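You operate a simulated robot arm through the tools that you are given. There is no shell and no other tool.

Carry out the task below with a simulated robot arm. There is one attempt and no reset: what you move stays moved.

Task
Shut down the tall case, then brush the dust off its top.
Fine: level low and pulse off before the power goes off; the brush goes back to its spot. Set down upright: dust brush. What is to be rubbed or washed off counts as gone when no trace of it is left.
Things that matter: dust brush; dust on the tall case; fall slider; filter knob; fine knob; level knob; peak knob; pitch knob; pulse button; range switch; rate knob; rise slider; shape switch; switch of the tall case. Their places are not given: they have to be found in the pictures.

Only the result counts: the job must be done as asked and must still hold three seconds after the hand-in. Knocking over, shifting, dropping, spilling or breaking anything else fails it.

Robot
A 7-joint arm with a two-finger parallel gripper, fixed in place. Base frame: the origin is at the foot of the arm, x ahead of it, y to its left, z up; the work surface is at about z = 740. Readings come in mm, degrees, newtons and seconds.
Its first joint turns from -166.0 to 166.0 degrees. Payload 4.4 kg.
Tool frame: the origin (TCP) lies between the finger pads and is the grasp point; the fingertips stand 23 mm ahead of it; z points along the fingers, y is the line along which they close. The gripper opens to 94 mm. The fingers are 38 mm wide and 10 mm thick; the gripper's body (54 by 96 mm) begins 39 mm behind the TCP.
Orientation is told as [roll, pitch, yaw] about the base's x, y, z axes, in that order, counted from this pose: with the fingers straight down and closing along the base's y, the tool's x points along the base's -x, its y along +y and its z along -z.

Tools
- The arm moves only by the tool nudge_tool. Its argument "targets" is text: rows parted by semicolons, each of 6 numbers parted by spaces: the shift along the base's x, y, z in mm, then the turn, a rotation vector about the base's x, y, z in degrees. In form: tx ty tz rx ry rz; .... A call has 1 to 20 rows; each row is the pose to reach, as a shift and turn from the pose commanded when the call began. "fingers" is the gripper command, from -1 (shut) to 1 (fully open), values between in proportion, set as the call begins (left out, the last holds). A row lasts 0.2 s, in which the tool goes at most 50 mm and 8.6 degrees; a call with a longer step from one row to the next is refused whole, and so is a gripper value outside its range. A pose out of reach is approached as far as the arm can. The call stops where the force on the tool passes 90 N (or 10 N more than at its start, if that is more) or the arm is blocked; 0.2 s more then pass. The fingers move at their own pace (about 72 mm/s each) and stop on an object; they squeeze with about 40 N. The grip force told is the motor's: it shows also when the fingers shut on nothing. Time passes only in rows, and 0.2 s behind the last, so rows that repeat a pose let the fingers close. The reply holds the time, the measured pose of the TCP, the force on the tool along the base axes, the opening and the grip force, in the units named above and with some noise, with the torque about the TCP (base axes, N m) and any sound that the robot's microphone picked up.
- Cameras (640 x 400 px; columns grow to the right, rows downward): "scene" is fixed at [221.3, 649.6, 1782.5]; the picture's right is [-0.84, -0.54, 0.00], its down [-0.23, 0.36, -0.90] and it looks along [0.48, -0.76, -0.43] (base axes); focal length 340 px, centre (320, 200). "wrist" rides on the gripper at [86, 16, -74] in the tool frame; the picture's right is [-0.18, 0.98, 0.00], its down [-0.58, -0.11, -0.81] and it looks along [-0.79, -0.15, 0.59] (tool axes); focal length 243 px, centre (320, 200).
- get_image(camera): a new picture of that camera. The clock stands still meanwhile.
- point_at(camera, pixels): for up to 12 pixels [column, row] of the newest picture of that camera ("zoom" is the newest enlarged one), the place [x, y, z] in the base frame of the surface seen there, good to about 2 mm. The clock stands still meanwhile.
- zoom(camera, box): a new picture of the part [left, top, right, bottom] of that camera's present view, enlarged. The clock stands still meanwhile.
- job_done(): hands the job in; it is judged then, once.

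Unless the task says otherwise, let go and move clear before handing in.

The tools are called as a command line: name --argument value ..., lists and objects as JSON in quotes. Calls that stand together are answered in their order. nudge_tool: Moves the arm, as the interface text tells. Its arguments: {"type":"object","properties":{"targets":{"type":"string"},"fingers":{"type":"number"}},"required":["targets"]} The other tools are called the same way: get_image (camera) takes a picture; point_at (camera, pixels) gives the place of the surface under pixels of a picture; zoom (camera, box) takes an enlarged picture of a part of a camera's view; job_done () hands the job in.

At the start:

```text
t: 0.0
tool_pos: [595.4, -265.2, 1560.4]
tool_rot: [0.1, 0.0, 0.0]
contact_force: [-1.0, 1.0, -0.3]
wrist_torque: [-0.01, 0.02, 0.04]
grip_width: 94.0
grasp_force: 0.1
```

scene: 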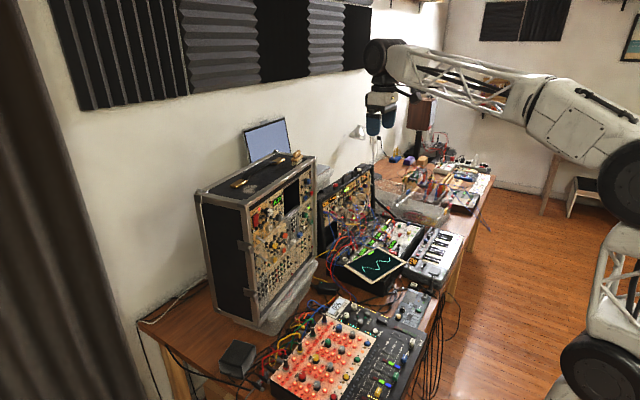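
wrist: 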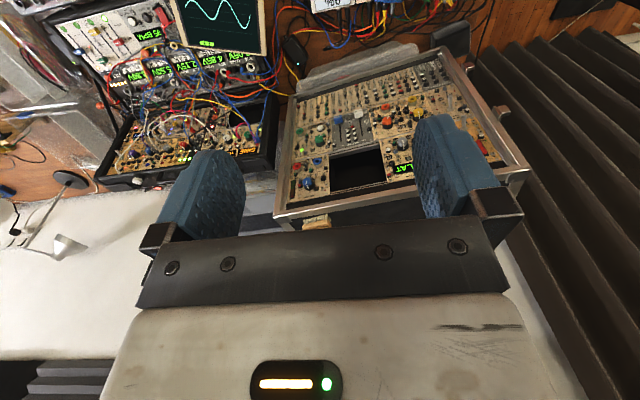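

The scene picture shows the tall case at about pixels (195-315, 150-330), with something like a brush on its top near (270,165). I'll zoom in on the case and its top.

zoom --camera "scene" --box '[190, 140, 330, 228]'

zoom --camera "scene" --box '[230, 170, 330, 320]'

zoom --camera "wrist" --box '[270, 40, 530, 230]'

```text
4.55 times, centred on (260, 184) of scene
```

zoom: 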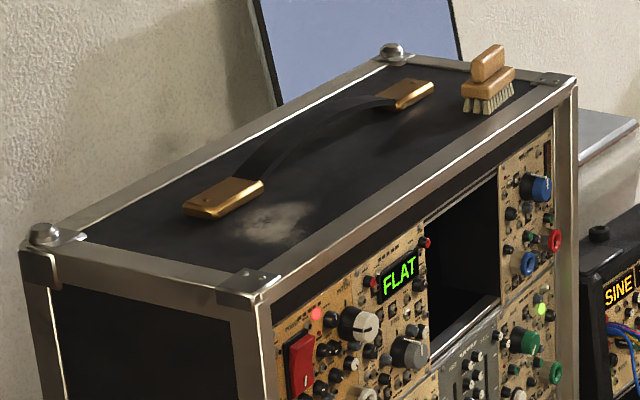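

```text
2.67 times, centred on (280, 245) of scene
```

zoom: 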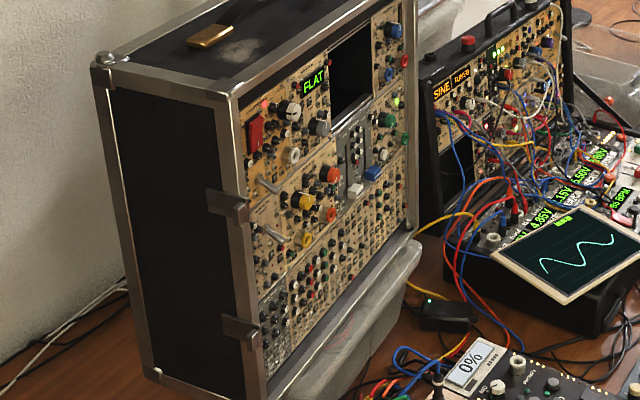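

```text
2.11 times, centred on (400, 135) of wrist
```

zoom: 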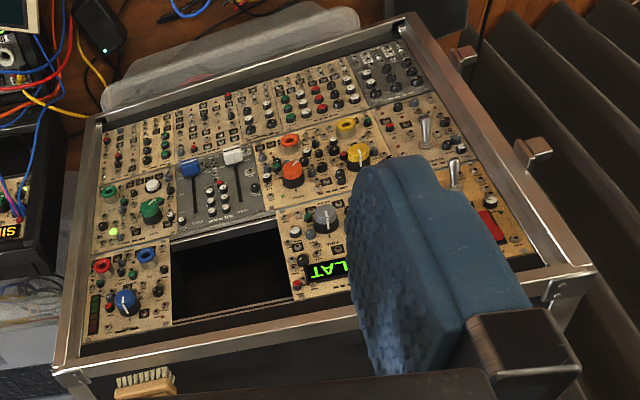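

The panel shows a red power rocker, white/grey/yellow/orange/blue/green knobs, two sliders, two toggle switches and a lit green button. I'll zoom further to read the labels.

zoom --camera "scene" --box '[248, 195, 296, 225]'

zoom --camera "scene" --box '[290, 170, 322, 230]'

zoom --camera "scene" --box '[248, 225, 296, 270]'

zoom --camera "scene" --box '[280, 205, 320, 250]'

zoom --camera "wrist" --box '[285, 100, 405, 190]'

zoom --camera "wrist" --box '[280, 140, 400, 230]'

```text
13.33 times, centred on (272, 210) of scene
```

zoom: 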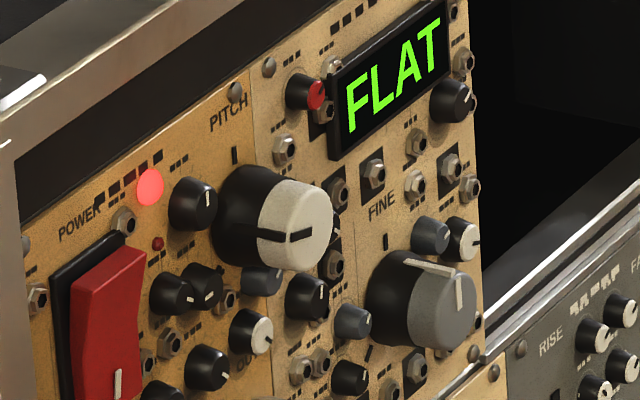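

```text
6.67 times, centred on (306, 200) of scene
```

zoom: 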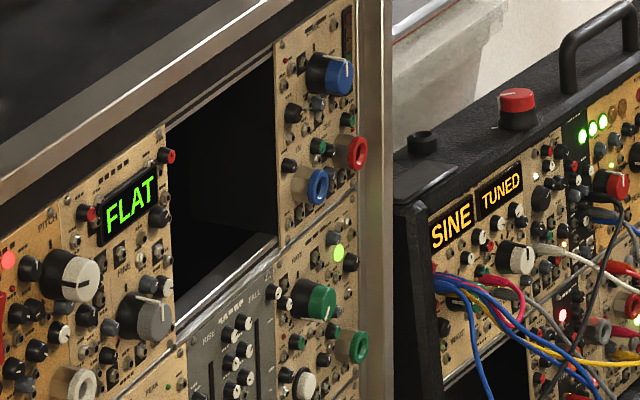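

```text
8.89 times, centred on (272, 248) of scene
```

zoom: 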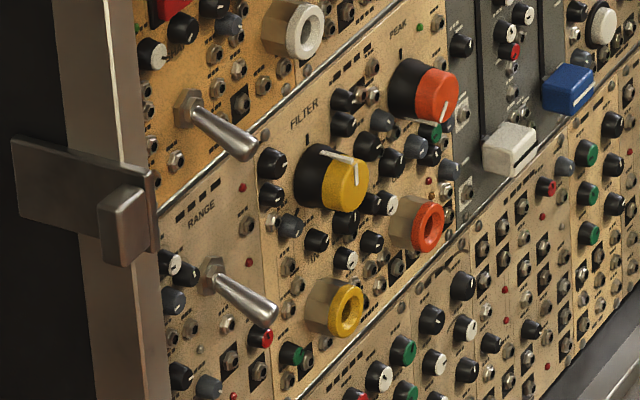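

```text
8.89 times, centred on (300, 228) of scene
```

zoom: 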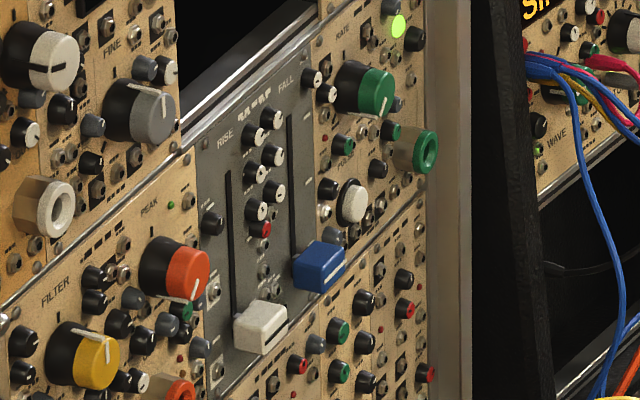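

```text
4.44 times, centred on (345, 145) of wrist
```

zoom: 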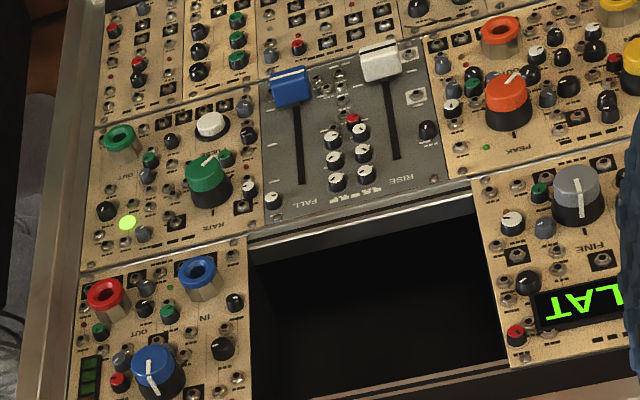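

```text
4.44 times, centred on (340, 185) of wrist
```

zoom: 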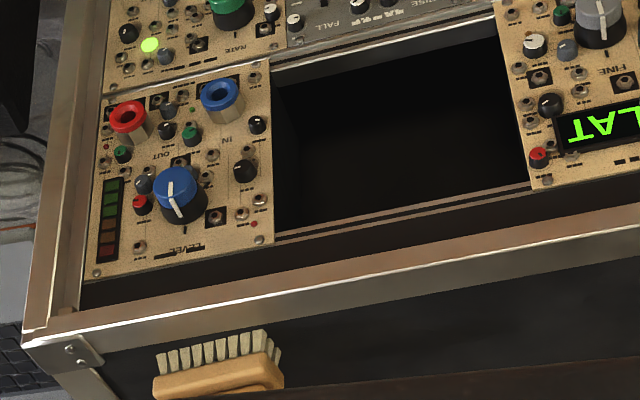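

The blue knob is LEVEL, the white ringed button near scene (302,227) is probably PULSE, with a lit green lamp, and the red rocker is POWER. I'll enlarge each of these to measure places.

zoom --camera "scene" --box '[298, 172, 322, 187]'

zoom --camera "scene" --box '[298, 200, 322, 230]'

get_image --camera "scene"

get_image --camera "wrist"

point_at --camera "scene" --pixels '[[199, 192], [247, 205], [316, 158], [275, 152], [260, 330], [314, 270], [232, 181], [274, 163], [250, 190], [296, 160], [297, 154], [262, 195]]'

```text
16.00 times, centred on (310, 180) of scene
```

zoom: 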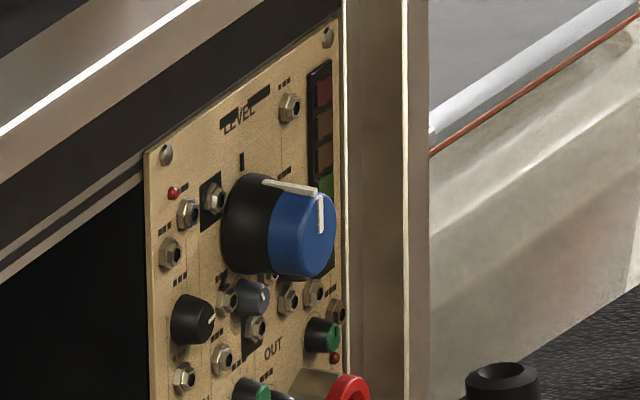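

```text
13.33 times, centred on (310, 215) of scene
```

zoom: 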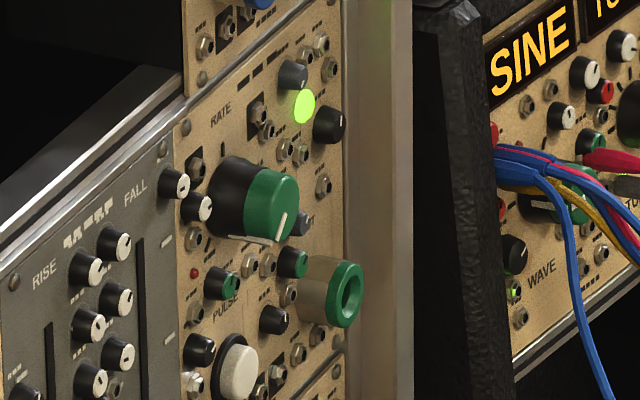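

```text
taken
```

scene: 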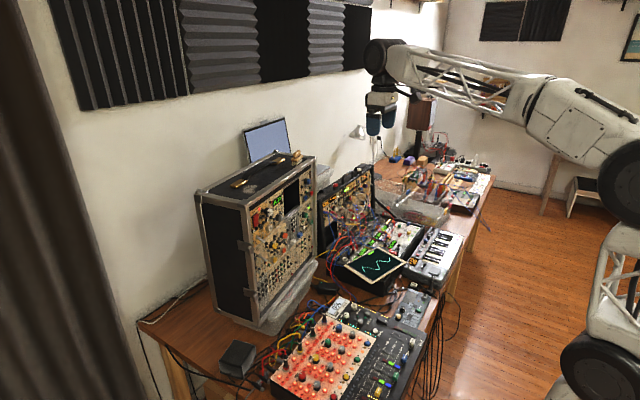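

```text
taken
```

wrist: 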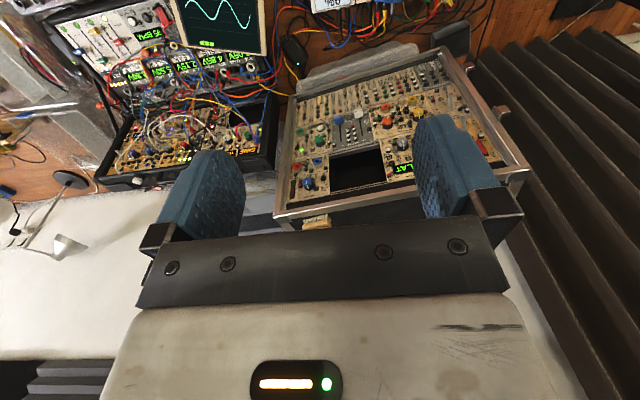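

```text
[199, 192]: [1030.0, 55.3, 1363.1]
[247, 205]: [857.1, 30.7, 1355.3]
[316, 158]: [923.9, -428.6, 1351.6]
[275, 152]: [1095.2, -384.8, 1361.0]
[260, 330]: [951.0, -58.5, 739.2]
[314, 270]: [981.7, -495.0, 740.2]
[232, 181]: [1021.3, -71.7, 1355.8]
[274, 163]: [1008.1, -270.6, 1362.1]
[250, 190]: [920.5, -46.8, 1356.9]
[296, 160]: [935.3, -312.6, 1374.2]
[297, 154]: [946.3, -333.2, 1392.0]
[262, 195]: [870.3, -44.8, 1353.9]
```

The case's top is at z≈1355, and the front panel runs from about (857,31) to (924,-429), facing the robot. I'll measure the panel and the level knob precisely.

zoom --camera "scene" --box '[298, 172, 322, 187]'

point_at --camera "zoom" --pixels '[[302, 235], [320, 200], [320, 230], [300, 265], [275, 230], [240, 230], [225, 230], [265, 183], [312, 190], [160, 220], [240, 162], [325, 320]]'

zoom --camera "scene" --box '[298, 200, 322, 230]'

point_at --camera "zoom" --pixels '[[240, 370], [225, 360], [303, 105], [272, 205], [350, 295], [200, 350], [272, 320], [225, 310], [245, 110], [320, 240], [310, 370], [255, 345]]'

zoom --camera "scene" --box '[248, 195, 296, 225]'

point_at --camera "zoom" --pixels '[[110, 265], [110, 300], [105, 340], [105, 390], [75, 300], [60, 320], [140, 260], [150, 187], [297, 222], [235, 215], [442, 300], [80, 260]]'

```text
16.00 times, centred on (310, 180) of scene
```

zoom: 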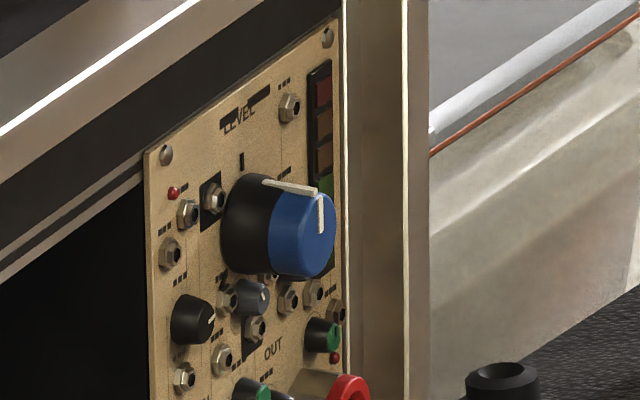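

```text
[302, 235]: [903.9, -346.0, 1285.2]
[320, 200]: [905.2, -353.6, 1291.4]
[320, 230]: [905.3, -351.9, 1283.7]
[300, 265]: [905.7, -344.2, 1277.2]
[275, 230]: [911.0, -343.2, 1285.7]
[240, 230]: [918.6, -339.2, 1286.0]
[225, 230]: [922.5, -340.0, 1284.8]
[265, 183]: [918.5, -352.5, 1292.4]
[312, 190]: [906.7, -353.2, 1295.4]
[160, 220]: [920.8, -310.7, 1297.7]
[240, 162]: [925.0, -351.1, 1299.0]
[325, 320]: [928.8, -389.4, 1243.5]
```

```text
13.33 times, centred on (310, 215) of scene
```

zoom: 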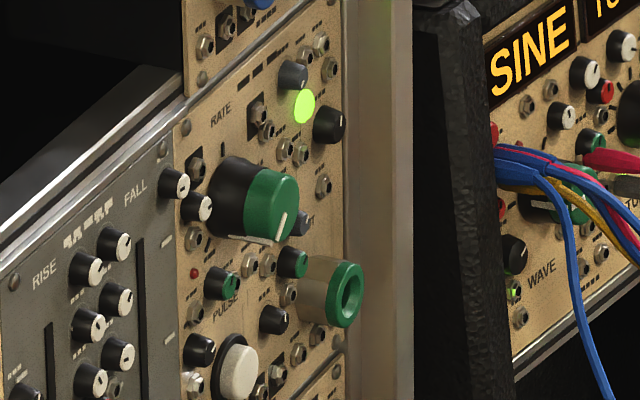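

```text
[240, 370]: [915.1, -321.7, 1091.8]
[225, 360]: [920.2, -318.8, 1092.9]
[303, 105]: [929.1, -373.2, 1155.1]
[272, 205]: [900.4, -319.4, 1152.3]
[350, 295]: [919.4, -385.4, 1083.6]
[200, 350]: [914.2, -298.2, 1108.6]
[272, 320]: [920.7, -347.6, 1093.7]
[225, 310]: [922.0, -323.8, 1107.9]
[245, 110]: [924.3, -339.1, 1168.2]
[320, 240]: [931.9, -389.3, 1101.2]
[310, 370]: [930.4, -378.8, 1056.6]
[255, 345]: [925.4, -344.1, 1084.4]
```

```text
13.33 times, centred on (272, 210) of scene
```

zoom: 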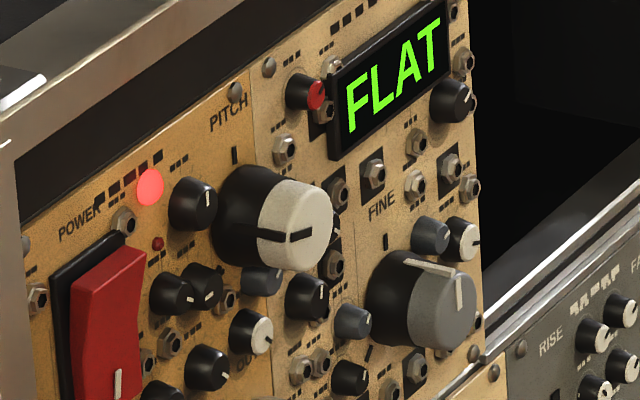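

```text
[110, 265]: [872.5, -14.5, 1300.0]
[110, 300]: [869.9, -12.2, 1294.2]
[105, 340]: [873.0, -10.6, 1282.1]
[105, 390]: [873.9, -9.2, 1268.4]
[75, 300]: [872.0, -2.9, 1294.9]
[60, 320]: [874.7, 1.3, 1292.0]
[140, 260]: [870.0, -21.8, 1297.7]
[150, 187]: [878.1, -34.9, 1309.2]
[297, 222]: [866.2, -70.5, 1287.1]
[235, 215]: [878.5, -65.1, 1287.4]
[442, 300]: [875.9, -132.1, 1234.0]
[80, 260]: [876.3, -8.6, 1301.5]
```

The panel is vertical along x ≈ 921 + 0.148·(−311−y), and the level knob's face is near (905,-350,1284). I'll look at the level knob and the brush from the wrist camera as well.

zoom --camera "wrist" --box '[284, 155, 340, 190]'

point_at --camera "zoom" --pixels '[[255, 300], [262, 290], [235, 280], [290, 280], [262, 260], [255, 330], [140, 130], [280, 60], [420, 240], [200, 330], [80, 200], [410, 240]]'

zoom --camera "scene" --box '[284, 146, 316, 166]'

point_at --camera "zoom" --pixels '[[190, 90], [250, 60], [230, 90], [160, 170], [260, 160], [290, 150], [170, 200], [250, 190], [270, 190], [150, 200], [300, 180], [230, 130]]'

```text
11.43 times, centred on (312, 172) of wrist
```

zoom: 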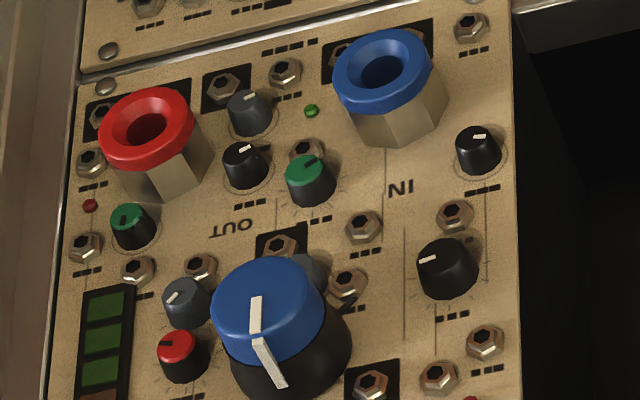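

```text
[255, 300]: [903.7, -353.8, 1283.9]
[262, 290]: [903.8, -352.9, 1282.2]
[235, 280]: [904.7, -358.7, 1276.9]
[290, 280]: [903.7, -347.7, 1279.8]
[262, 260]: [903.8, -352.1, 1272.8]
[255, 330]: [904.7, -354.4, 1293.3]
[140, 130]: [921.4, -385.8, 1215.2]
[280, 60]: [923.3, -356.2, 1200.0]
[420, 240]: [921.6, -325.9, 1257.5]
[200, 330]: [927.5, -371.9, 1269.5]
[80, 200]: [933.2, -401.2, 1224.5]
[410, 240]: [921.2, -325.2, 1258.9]
```

```text
16.00 times, centred on (300, 156) of scene
```

zoom: 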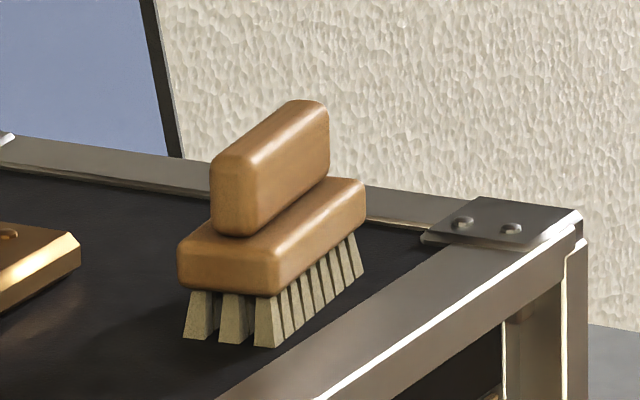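

```text
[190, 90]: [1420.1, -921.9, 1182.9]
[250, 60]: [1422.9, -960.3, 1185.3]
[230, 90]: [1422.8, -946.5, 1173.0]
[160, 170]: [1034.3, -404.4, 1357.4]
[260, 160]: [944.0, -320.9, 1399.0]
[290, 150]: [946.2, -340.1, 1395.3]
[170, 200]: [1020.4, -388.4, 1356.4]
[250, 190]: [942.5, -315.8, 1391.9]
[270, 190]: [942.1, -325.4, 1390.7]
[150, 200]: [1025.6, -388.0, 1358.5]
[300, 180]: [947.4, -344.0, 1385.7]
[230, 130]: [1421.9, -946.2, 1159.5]
```

The level knob's face centre is about (904,-352,1283.5) with its pointer near 12 o'clock, and the brush handle runs along y near (944,-330,1395). Before moving I'll measure the other case next to it, to stay clear of it.

get_image --camera "scene"

point_at --camera "scene" --pixels '[[322, 195], [345, 178], [371, 168], [347, 186], [375, 262], [330, 215], [400, 240], [375, 205], [340, 330], [430, 240], [300, 300], [318, 250]]'

```text
taken
```

scene: 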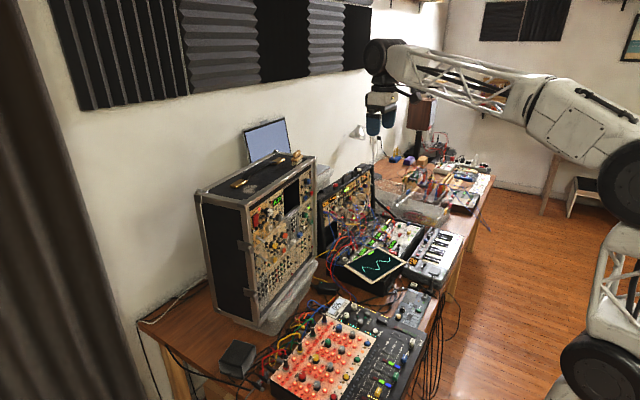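

```text
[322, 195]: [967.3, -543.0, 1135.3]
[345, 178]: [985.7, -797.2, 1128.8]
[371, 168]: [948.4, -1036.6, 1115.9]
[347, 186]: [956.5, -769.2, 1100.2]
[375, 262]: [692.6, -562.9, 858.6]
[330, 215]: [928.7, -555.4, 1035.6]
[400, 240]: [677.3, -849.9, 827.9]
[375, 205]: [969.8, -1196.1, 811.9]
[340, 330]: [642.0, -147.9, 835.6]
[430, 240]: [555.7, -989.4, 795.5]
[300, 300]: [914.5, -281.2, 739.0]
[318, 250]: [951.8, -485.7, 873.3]
```

The neighbouring gear lies below z≈1140 and beyond y<-540, so the space in front of the panel is free. I'll turn the tool horizontal to face the panel and move it in front of the level knob at a safe distance.

nudge_tool --targets "9.1 -9.5 -25.2 0.606 -8.164 0.606; 18.2 -18.9 -50.4 1.213 -16.327 1.213; 27.3 -28.4 -75.5 1.819 -24.491 1.819; 36.4 -37.8 -100.7 2.425 -32.655 2.425; 45.5 -47.3 -125.9 3.032 -40.818 3.032; 54.5 -56.7 -151.1 3.638 -48.982 3.638; 63.6 -66.2 -176.3 4.245 -57.145 4.245; 72.7 -75.6 -201.5 4.851 -65.309 4.851; 81.8 -85.1 -226.6 5.457 -73.473 5.457; 90.9 -94.5 -251.8 6.064 -81.636 6.064; 100 -104 -277 6.67 -89.8 6.67; 100 -104 -277 6.67 -89.8 6.67" --fingers 1

```text
t: 2.6
tool_pos: [697.2, -364.2, 1280.7]
tool_rot: [65.2, -89.8, -56.3]
contact_force: [-0.5, 0.7, -0.7]
wrist_torque: [0.0, -0.03, 0.01]
grip_width: 93.8
grasp_force: 0.1
```

The tool is now horizontal near (697,-364,1281), slightly off what I commanded. I'll let it settle and look.

nudge_tool --targets "0 0 0 0 0 0; 0 0 0 0 0 0; 0 0 0 0 0 0"

get_image --camera "wrist"

get_image --camera "scene"

```text
t: 3.4
tool_pos: [696.4, -365.3, 1282.7]
tool_rot: [67.5, -89.9, -58.6]
contact_force: [0.4, -0.1, 0.2]
wrist_torque: [-0.02, -0.01, -0.03]
grip_width: 93.8
grasp_force: 0.0
```

```text
taken
```

wrist: 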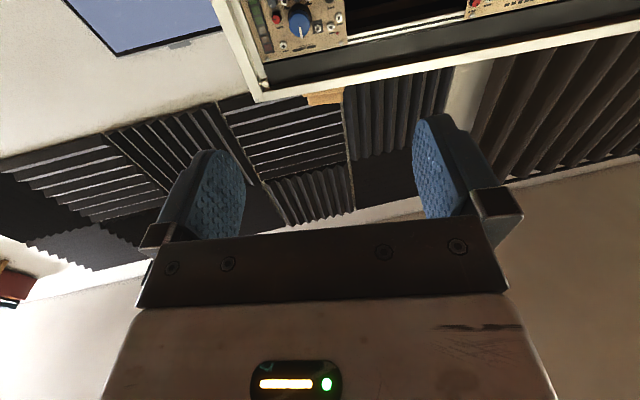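

```text
taken
```

scene: 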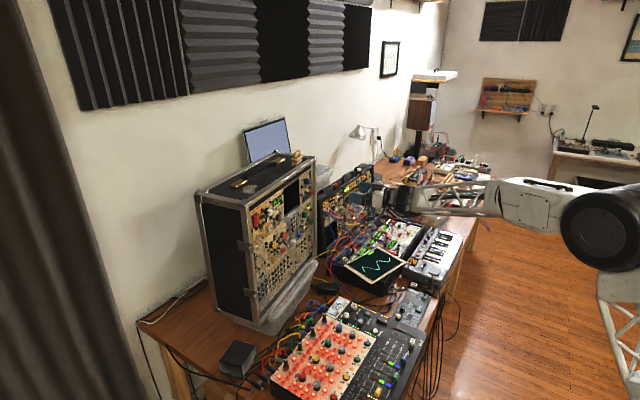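

The wrist view shows the level knob at about (300,20), roughly ahead of the tool. I'll close the gap to about 60 mm short of the grasp with the fingers at about 45 mm.

nudge_tool --targets "35 0.8 0.2 0 0 0; 70 1.5 0.4 0 0 0; 105 2.2 0.6 0 0 0; 137.7 2.9 0.8 0 0 0; 137.7 2.9 0.8 0 0 0; 137.7 2.9 0.8 0 0 0" --fingers -0.04

get_image --camera "wrist"

```text
t: 4.8
tool_pos: [831.7, -366.3, 1285.5]
tool_rot: [126.3, -90.1, -118.0]
contact_force: [0.1, 0.2, 0.6]
wrist_torque: [0.01, 0.0, 0.02]
grip_width: 45.4
grasp_force: 0.2
```

```text
taken
```

wrist: 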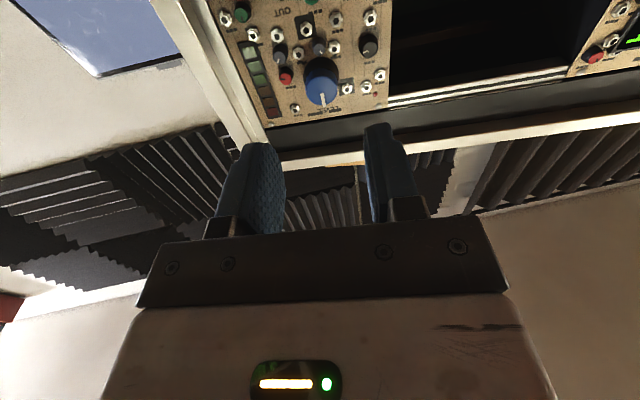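

The tool is about 70 mm short of the knob, which sits near (322,78) in the wrist view. I'll measure the knob and the fingertips in the same view to align them.

zoom --camera "wrist" --box '[272, 40, 368, 100]'

point_at --camera "zoom" --pixels '[[330, 250], [330, 300], [290, 250], [370, 250], [330, 180], [400, 330], [200, 300], [640, 40], [110, 250], [485, 330]]'

point_at --camera "wrist" --pixels '[[262, 146], [280, 150], [248, 150], [378, 128], [366, 132], [390, 128], [272, 185], [280, 170], [372, 165], [366, 150]]'

```text
6.67 times, centred on (320, 70) of wrist
```

zoom: 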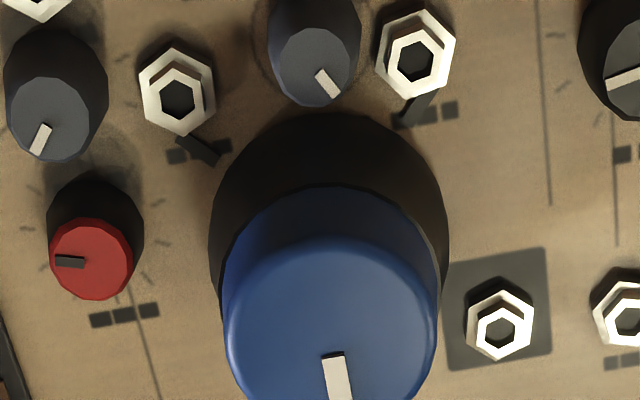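

```text
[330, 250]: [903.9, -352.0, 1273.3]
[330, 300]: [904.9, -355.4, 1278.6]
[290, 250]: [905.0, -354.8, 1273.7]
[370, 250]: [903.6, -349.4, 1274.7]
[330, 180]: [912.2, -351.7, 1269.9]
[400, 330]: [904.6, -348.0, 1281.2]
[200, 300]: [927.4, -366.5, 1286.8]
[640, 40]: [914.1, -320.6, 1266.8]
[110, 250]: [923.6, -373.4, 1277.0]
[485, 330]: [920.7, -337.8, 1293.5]
```

```text
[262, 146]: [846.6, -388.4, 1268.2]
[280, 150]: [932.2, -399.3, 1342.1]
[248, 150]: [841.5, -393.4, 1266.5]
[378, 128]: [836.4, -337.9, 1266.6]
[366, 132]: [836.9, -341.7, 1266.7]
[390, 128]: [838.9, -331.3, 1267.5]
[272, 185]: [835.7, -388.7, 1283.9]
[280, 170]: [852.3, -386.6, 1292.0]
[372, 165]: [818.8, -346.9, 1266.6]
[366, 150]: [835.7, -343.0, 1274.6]
```

The fingers' midline runs through about (836,-365.7) and z≈1285.5, about 3 mm right of and 2 mm above the knob axis. I'll correct that and pre-roll the tool clockwise by 70° so one grip can give a long counter-clockwise turn.

nudge_tool --targets "0 3.3 -2.2 0 0 0; 0 3.3 -2.2 7.69 1.14 0; 0 3.3 -2.2 15.38 2.29 0; 0 3.3 -2.2 23.08 3.43 0; 0 3.3 -2.2 30.77 4.57 0; 0 3.3 -2.2 38.46 5.72 0; 0 3.3 -2.2 46.15 6.86 0; 0 3.3 -2.2 53.84 8.0 0; 0 3.3 -2.2 61.54 9.15 0; 0 3.3 -2.2 69.23 10.29 0; 0 3.3 -2.2 69.23 10.29 0; 0 3.3 -2.2 69.23 10.29 0"

get_image --camera "wrist"

zoom --camera "scene" --box '[270, 140, 390, 215]'

```text
t: 7.4
tool_pos: [831.2, -362.7, 1281.3]
tool_rot: [90.0, -19.9, -81.6]
contact_force: [0.1, 1.0, 0.9]
wrist_torque: [-0.04, -0.02, 0.01]
grip_width: 45.2
grasp_force: 0.1
```

```text
taken
```

wrist: 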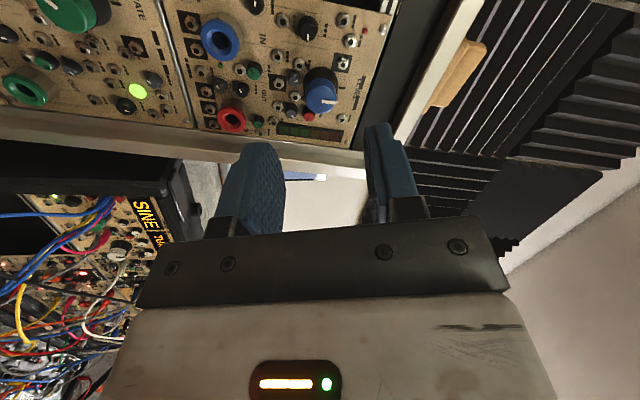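

```text
5.33 times, centred on (330, 178) of scene
```

zoom: 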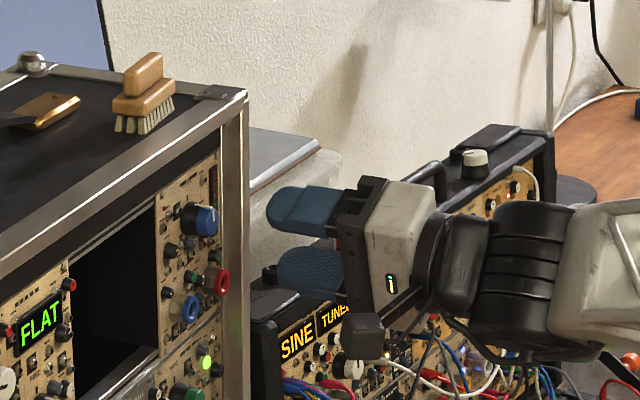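

The knob is now at wrist pixel (322,95), almost exactly where the tool axis should meet it. I'll check the frame edge and finger clearances before moving in.

point_at --camera "wrist" --pixels '[[440, 60], [428, 60], [455, 60], [400, 110], [375, 70], [380, 130], [262, 148], [345, 150], [322, 95], [330, 75], [280, 155], [366, 135]]'

zoom --camera "wrist" --box '[272, 60, 368, 120]'

point_at --camera "zoom" --pixels '[[330, 235], [330, 215], [330, 255], [300, 235], [360, 235], [230, 240], [430, 240]]'

```text
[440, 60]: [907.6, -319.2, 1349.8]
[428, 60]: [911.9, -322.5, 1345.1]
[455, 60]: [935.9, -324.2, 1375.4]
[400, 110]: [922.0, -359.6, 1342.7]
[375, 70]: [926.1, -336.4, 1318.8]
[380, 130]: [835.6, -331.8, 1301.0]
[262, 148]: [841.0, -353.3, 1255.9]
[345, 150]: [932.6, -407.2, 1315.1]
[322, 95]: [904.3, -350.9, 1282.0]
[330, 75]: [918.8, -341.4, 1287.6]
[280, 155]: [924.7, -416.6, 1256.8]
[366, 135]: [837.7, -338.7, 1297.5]
```

```text
6.67 times, centred on (320, 90) of wrist
```

zoom: 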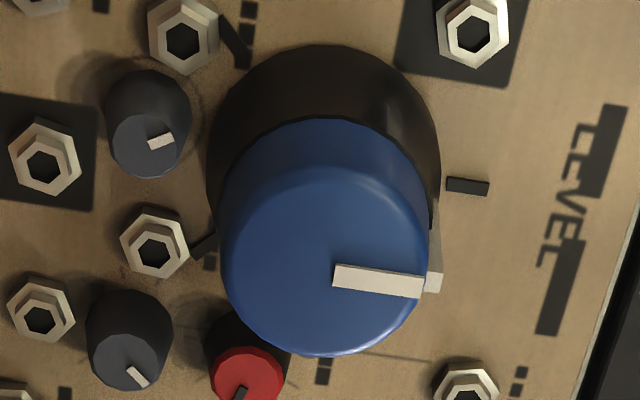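

```text
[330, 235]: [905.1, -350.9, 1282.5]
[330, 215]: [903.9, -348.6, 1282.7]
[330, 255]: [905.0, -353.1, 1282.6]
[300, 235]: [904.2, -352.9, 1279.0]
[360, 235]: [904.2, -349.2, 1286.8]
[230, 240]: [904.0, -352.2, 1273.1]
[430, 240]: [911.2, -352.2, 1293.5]
```

The knob face centre (≈(904.5,-352.8,1282.8)) lies within about 1.5 mm of the tool axis, and the frame edge (z≈1343) is clear. I'll move in 62 mm along the panel normal, fingers still open.

nudge_tool --targets "19.8 2.9 0 0 0 0; 39.6 5.9 0 0 0 0; 52 7.7 0 0 0 0; 61.3 9.1 0 0 0 0; 61.3 9.1 0 0 0 0; 61.3 9.1 0 0 0 0"

get_image --camera "wrist"

zoom --camera "scene" --box '[270, 160, 350, 210]'

```text
t: 8.8
tool_pos: [893.4, -353.4, 1282.3]
tool_rot: [90.0, -20.0, -81.6]
contact_force: [-0.1, -0.2, 0.4]
wrist_torque: [0.03, 0.01, -0.01]
grip_width: 45.2
grasp_force: 0.1
```

```text
taken
```

wrist: 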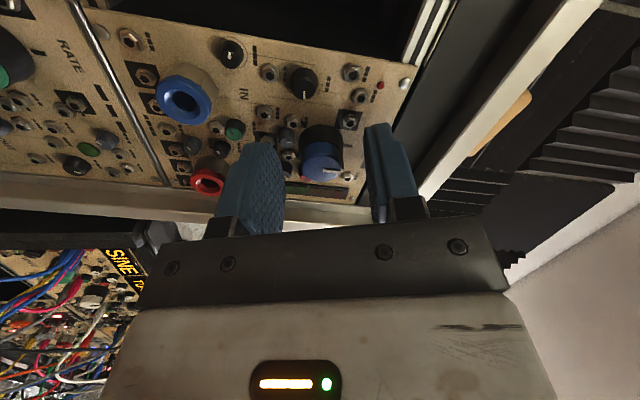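

```text
8.00 times, centred on (310, 185) of scene
```

zoom: 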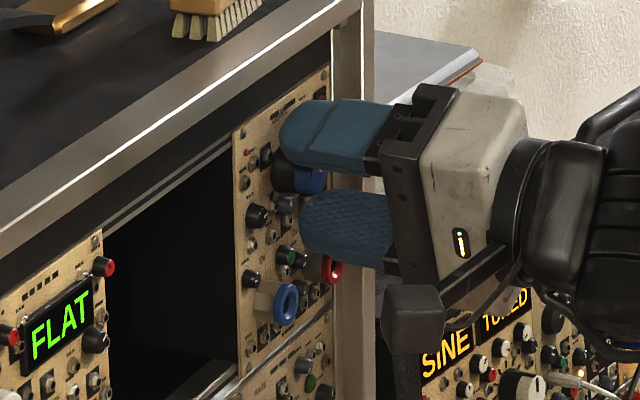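

The fingers straddle the knob (blue cap at (320,165), pads at 283 and 366), with no contact force. I'll close them on it.

nudge_tool --targets "0 0 0 0 0 0; 0 0 0 0 0 0; 0 0 0 0 0 0; 0 0 0 0 0 0" --fingers -1

zoom --camera "wrist" --box '[240, 80, 400, 220]'

```text
t: 9.8
tool_pos: [893.8, -353.2, 1282.0]
tool_rot: [90.0, -20.0, -81.5]
contact_force: [2.8, 0.7, 1.8]
wrist_torque: [0.0, -0.04, -0.03]
grip_width: 21.1
grasp_force: 44.6
```

```text
2.86 times, centred on (320, 150) of wrist
```

zoom: 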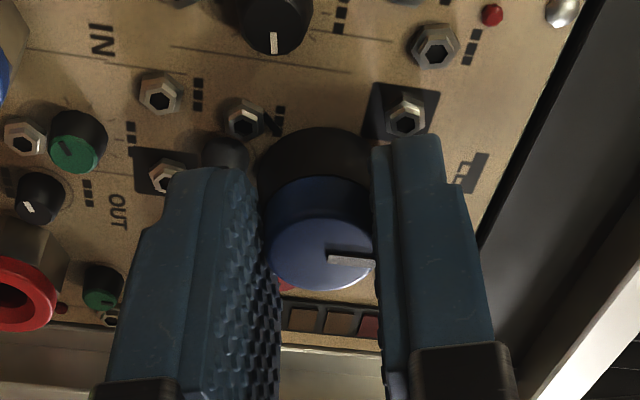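

The knob is held at 21.1 mm with little side force. I'll turn it counter-clockwise 40° first and check.

nudge_tool --targets "0 0 0 -7.91 -1.18 0; 0 0 0 -15.82 -2.35 0; 0 0 0 -23.74 -3.53 0; 0 0 0 -31.65 -4.7 0; 0 0 0 -39.56 -5.88 0; 0 0 0 -39.56 -5.88 0"

zoom --camera "wrist" --box '[240, 80, 400, 220]'

```text
t: 11.2
tool_pos: [892.9, -353.5, 1279.4]
tool_rot: [89.9, -60.0, -81.6]
contact_force: [8.9, -13.1, -11.9]
wrist_torque: [0.05, -0.01, -0.51]
grip_width: 20.7
grasp_force: 44.8
```

```text
2.86 times, centred on (320, 150) of wrist
```

zoom: 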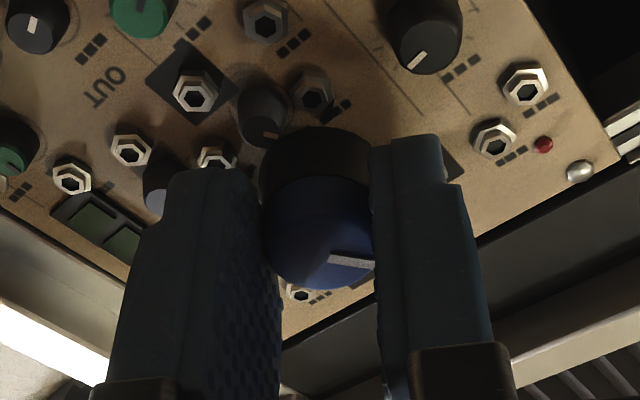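

The pointer turned along with the fingers and the side force is modest (about 18 N). I'll continue counter-clockwise by another 64°.

nudge_tool --targets "0 0 0 -7.91 -1.18 0; 0 0 0 -15.82 -2.35 0; 0 0 0 -23.74 -3.53 0; 0 0 0 -31.65 -4.7 0; 0 0 0 -39.56 -5.88 0; 0 0 0 -47.47 -7.05 0; 0 0 0 -55.38 -8.23 0; 0 0 0 -63.3 -9.41 0; 0 0 0 -63.3 -9.41 0"

zoom --camera "wrist" --box '[240, 80, 400, 220]'

```text
t: 13.2
tool_pos: [893.8, -355.1, 1284.7]
tool_rot: [-90.2, -55.9, 98.6]
contact_force: [-2.9, -56.7, -7.4]
wrist_torque: [-0.01, 0.06, -1.28]
grip_width: 20.6
grasp_force: 44.9
```

```text
2.86 times, centred on (320, 150) of wrist
```

zoom: 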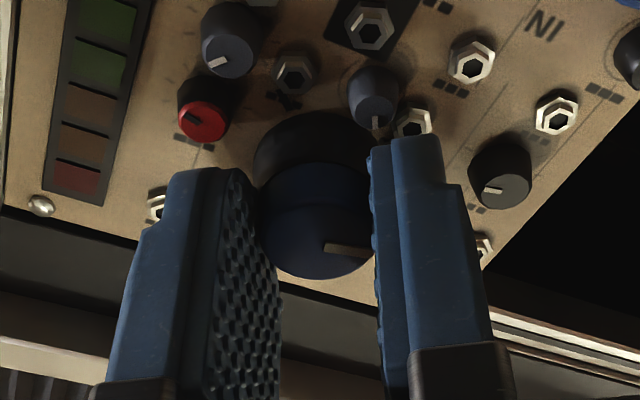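

The knob has turned about 104°, but the side force has grown to -57 N in y, so the tool axis sits slightly too far toward +y. I'll shift 1.5 mm toward -y to relieve it.

nudge_tool --targets "0 -1.5 0 0 0 0; 0 -1.5 0 0 0 0"

```text
t: 13.8
tool_pos: [893.8, -355.7, 1283.2]
tool_rot: [-90.3, -56.0, 98.7]
contact_force: [-20.1, -30.3, -0.1]
wrist_torque: [-0.01, -0.02, -0.67]
grip_width: 20.5
grasp_force: 45.2
```

The force fell to (-20,-30,0), about 18 N per mm. I'll shift a bit more along the same sense and then continue turning in small steps.

nudge_tool --targets "-0.5 -1.6 0 0 0 0; -0.5 -1.6 0 0 0 0; -0.5 -1.6 0 -7.91 -1.18 0; -0.5 -1.6 0 -15.82 -2.35 0; -0.5 -1.6 0 -15.82 -2.35 0"

zoom --camera "wrist" --box '[240, 80, 400, 220]'

```text
t: 15.0
tool_pos: [892.2, -354.7, 1283.6]
tool_rot: [-90.1, -40.0, 98.7]
contact_force: [28.4, 13.8, 18.7]
wrist_torque: [0.03, -0.46, 0.37]
grip_width: 20.7
grasp_force: 45.6
```

```text
2.86 times, centred on (320, 150) of wrist
```

zoom: 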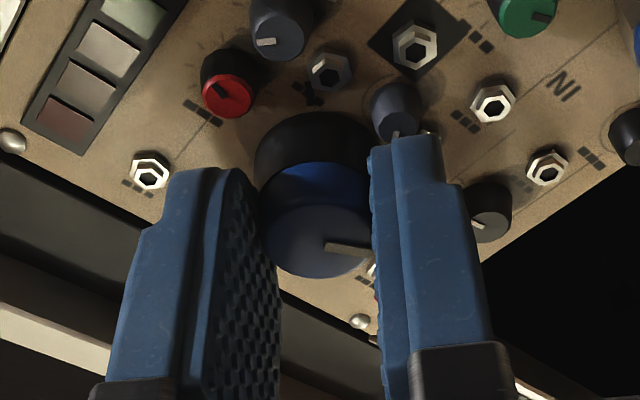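

The knob is at about 113° counter-clockwise of 12 o'clock. I'll correct the offset slightly and keep turning in steps to find the stop.

nudge_tool --targets "0.8 0.5 0.8 0 0 0; 0.8 0.5 0.8 -7.91 -1.18 0; 0.8 0.5 0.8 -15.82 -2.35 0; 0.8 0.5 0.8 -15.82 -2.35 0"

zoom --camera "wrist" --box '[240, 80, 400, 220]'

```text
t: 16.0
tool_pos: [892.9, -355.9, 1281.9]
tool_rot: [-90.0, -23.9, 98.5]
contact_force: [-28.4, 35.5, 0.7]
wrist_torque: [-0.02, 0.09, 0.81]
grip_width: 20.7
grasp_force: 44.9
```

```text
2.86 times, centred on (320, 150) of wrist
```

zoom: 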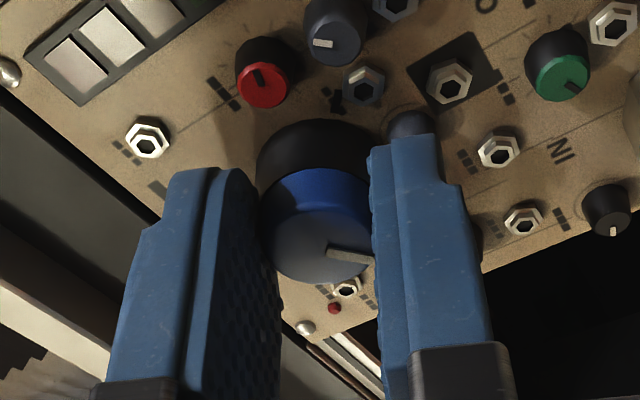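

Still no stop torque; the knob is at about -129°. I'll trim the offset and turn a little further.

nudge_tool --targets "-0.7 1.2 0 0 0 0; -0.7 1.2 0 -7.91 -1.18 0; -0.7 1.2 0 -15.82 -2.35 0; -0.7 1.2 0 -15.82 -2.35 0"

zoom --camera "wrist" --box '[240, 80, 400, 220]'

```text
t: 16.7
tool_pos: [902.4, -359.5, 1280.6]
tool_rot: [-87.8, -14.0, 98.3]
contact_force: [-31.4, 16.8, -8.1]
wrist_torque: [0.14, -0.48, 0.11]
grip_width: 21.7
grasp_force: 44.9
out of reach, approached as far as the arm can: row 2, 3
stopped in row 3: the force on the tool passed its limit at 170 N (the readings are from after the stop); the commanded pose is now the measured one
```

```text
2.86 times, centred on (320, 150) of wrist
```

zoom: 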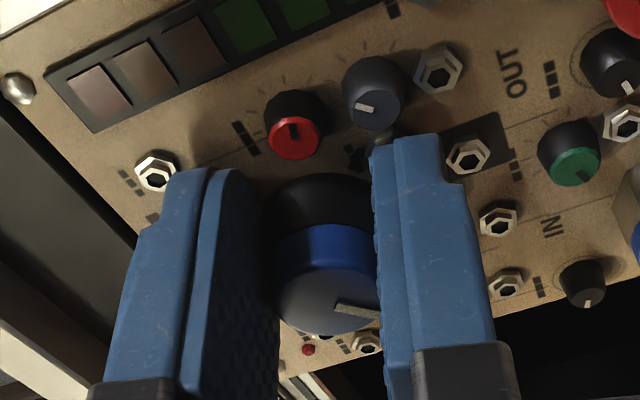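

The arm ran into its wrist limit here and pushed about 9 mm forward (x=902), so I must let go now. I'll open the fingers slightly and back straight out.

nudge_tool --targets "0 0 0 0 0 0; 0 0 0 0 0 0" --fingers -0.38

nudge_tool --targets "-9.9 -1.5 0 0 0 0; -19.8 -2.9 0 0 0 0; -39.6 -5.9 0 0 0 0; -59.3 -8.8 0 0 0 0; -79.1 -11.8 0 0 0 0; -79.1 -11.8 0 0 0 0"

get_image --camera "wrist"

zoom --camera "scene" --box '[298, 172, 322, 187]'

```text
t: 17.3
tool_pos: [903.1, -360.6, 1280.8]
tool_rot: [-87.8, -13.9, 98.2]
contact_force: [-18.6, 7.6, -10.8]
wrist_torque: [-0.03, -0.02, -0.03]
grip_width: 23.0
grasp_force: 0.1
```

```text
t: 18.7
tool_pos: [823.7, -376.6, 1293.7]
tool_rot: [-87.2, -14.4, 98.2]
contact_force: [-0.6, -0.4, -0.3]
wrist_torque: [0.0, 0.01, 0.03]
grip_width: 29.1
grasp_force: 0.0
out of reach, approached as far as the arm can: row 3, 4, 5, 6
```

```text
taken
```

wrist: 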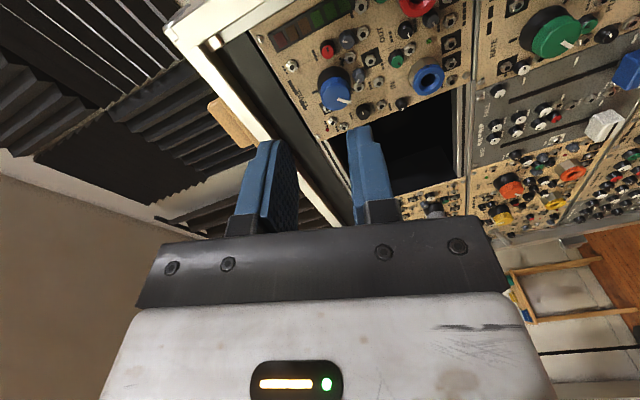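

```text
16.00 times, centred on (310, 180) of scene
```

zoom: 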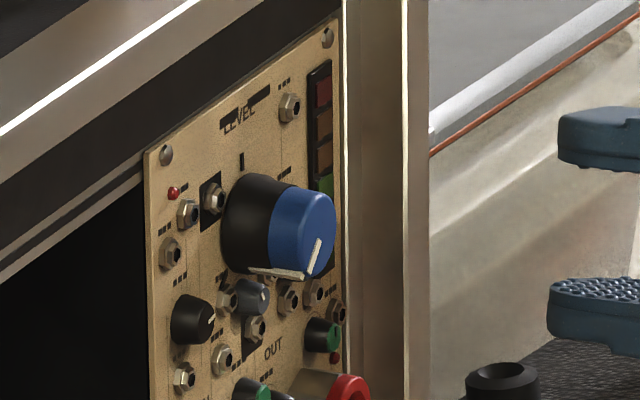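

The level pointer now points to about 7 o'clock (scene zoom pixels (318,240)-(308,275)). I'll look closely to see whether it has reached its low mark.

zoom --camera "wrist" --box '[280, 50, 392, 120]'

zoom --camera "wrist" --box '[240, 0, 480, 150]'

```text
5.71 times, centred on (336, 85) of wrist
```

zoom: 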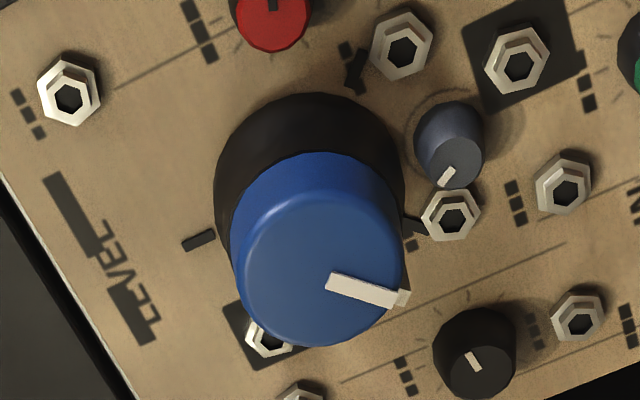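

```text
2.67 times, centred on (360, 75) of wrist
```

zoom: 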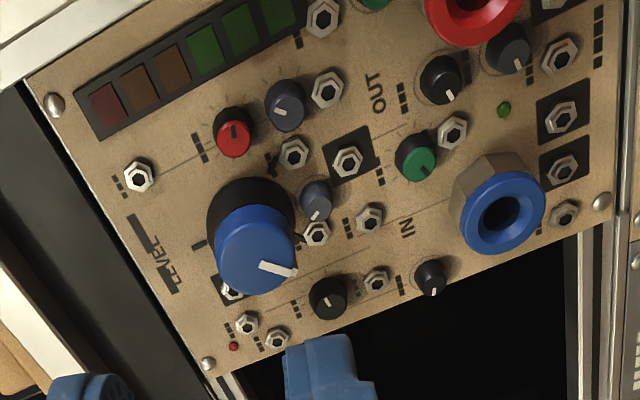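

The pointer sits at about -139°, at or slightly past the low mark (zoom pixel (410,225)), but the wrist limit stopped me, not a knob stop. I'll roll the tool back and regrip once more to make sure the knob is fully down.

nudge_tool --targets "0 0 0 7.88 1.17 0; 0 0 0 15.76 2.34 0; 0 0 0 23.64 3.51 0; 0 0 0 31.5 4.69 0; 0 0 0 39.4 5.86 0; 0 0 0 47.3 7.03 0; 0 0 0 55.2 8.2 0; 0 0 0 63 9.37 0; 0 0 0 70.9 10.54 0; 0 0 0 78.8 11.71 0; 0 0 0 86.7 12.88 0; 0 0 0 94.5 14.05 0; 0 0 0 94.5 14.05 0; 0 0 0 94.5 14.05 0" --fingers -0.04

get_image --camera "wrist"

```text
t: 21.7
tool_pos: [825.0, -375.4, 1293.5]
tool_rot: [91.5, -70.4, -81.0]
contact_force: [-0.1, -0.5, -0.4]
wrist_torque: [0.01, 0.02, -0.01]
grip_width: 44.7
grasp_force: 0.0
```

```text
taken
```

wrist: 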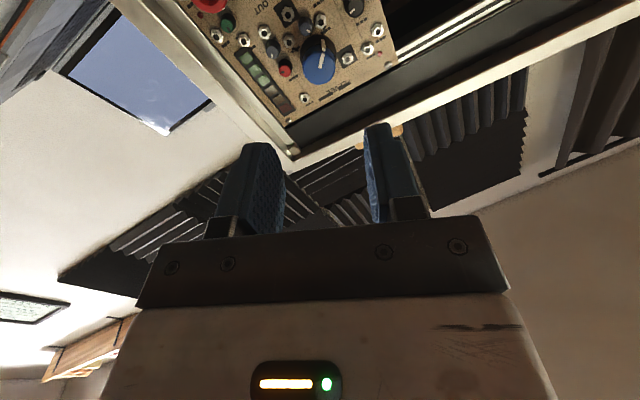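

The tool is at roll ≈ +20° with about 2° of yaw error, and the knob is off axis at (318,58). I'll correct the heading and move to the point 71 mm in front of the knob.

nudge_tool --targets "9.3 12.2 -10.7 0 0.5 -1.9; 9.3 12.2 -10.7 0 0.5 -1.9; 9.3 12.2 -10.7 0 0.5 -1.9; 9.3 12.2 -10.7 0 0.5 -1.9"

zoom --camera "wrist" --box '[272, 60, 368, 120]'

get_image --camera "wrist"

```text
t: 22.7
tool_pos: [833.4, -362.3, 1283.1]
tool_rot: [90.1, -70.4, -81.4]
contact_force: [-1.1, 0.2, 0.5]
wrist_torque: [0.02, -0.01, -0.01]
grip_width: 45.3
grasp_force: 0.0
```

```text
6.67 times, centred on (320, 90) of wrist
```

zoom: 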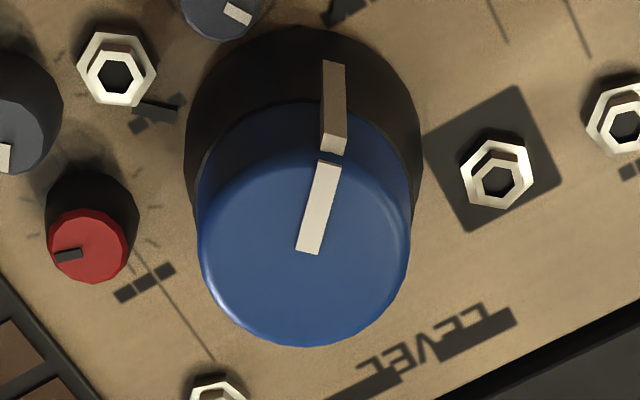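

```text
taken
```

wrist: 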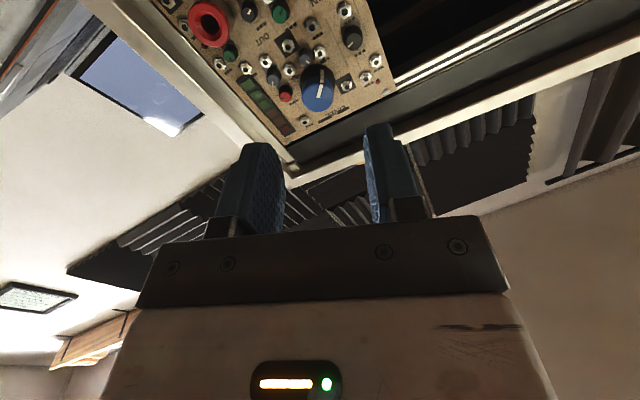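

The pointer reads about -137° here, and the knob is within 1.3 mm of the axis. I'll go in, grip, and try to turn a further 20° counter-clockwise.

nudge_tool --targets "19.8 1.7 -0.4 0 0 0; 39.6 4.7 -0.4 0 0 0; 52 6.5 -0.4 0 0 0; 61.4 7.9 -0.4 0 0 0; 61.4 7.9 -0.4 0 0 0; 61.4 7.9 -0.4 0 0 0"

nudge_tool --targets "0 0 0 0 0 0; 0 0 0 0 0 0; 0 0 0 0 0 0; 0 0 0 0 0 0" --fingers -1

nudge_tool --targets "0 0 0 -4 -0.6 0; 0 0 0 -8 -1.2 0; 0 0 0 -12 -1.8 0; 0 0 0 -12 -1.8 0"

zoom --camera "wrist" --box '[240, 80, 400, 220]'

```text
t: 24.1
tool_pos: [895.6, -352.7, 1282.8]
tool_rot: [90.1, -70.4, -81.5]
contact_force: [0.4, 0.4, 0.3]
wrist_torque: [-0.02, -0.01, 0.0]
grip_width: 45.3
grasp_force: 0.1
```

```text
t: 25.1
tool_pos: [896.9, -353.0, 1281.3]
tool_rot: [89.8, -70.3, -81.2]
contact_force: [6.7, -37.1, -13.9]
wrist_torque: [0.05, 0.37, -0.9]
grip_width: 21.2
grasp_force: 44.8
```

```text
t: 26.1
tool_pos: [896.5, -354.5, 1280.6]
tool_rot: [89.6, -82.5, -81.0]
contact_force: [-6.3, -33.5, -22.5]
wrist_torque: [0.19, 0.54, -0.75]
grip_width: 20.8
grasp_force: 44.9
```

```text
2.86 times, centred on (320, 150) of wrist
```

zoom: 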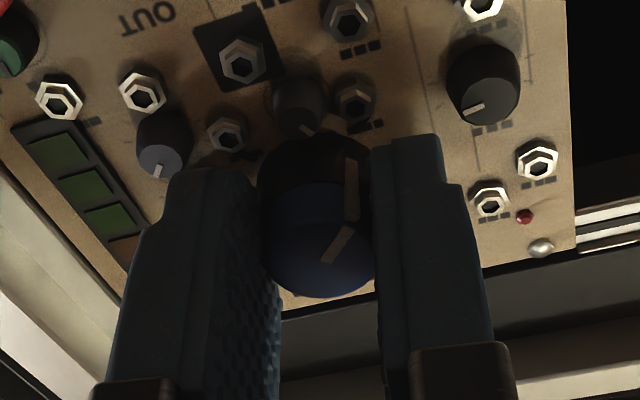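

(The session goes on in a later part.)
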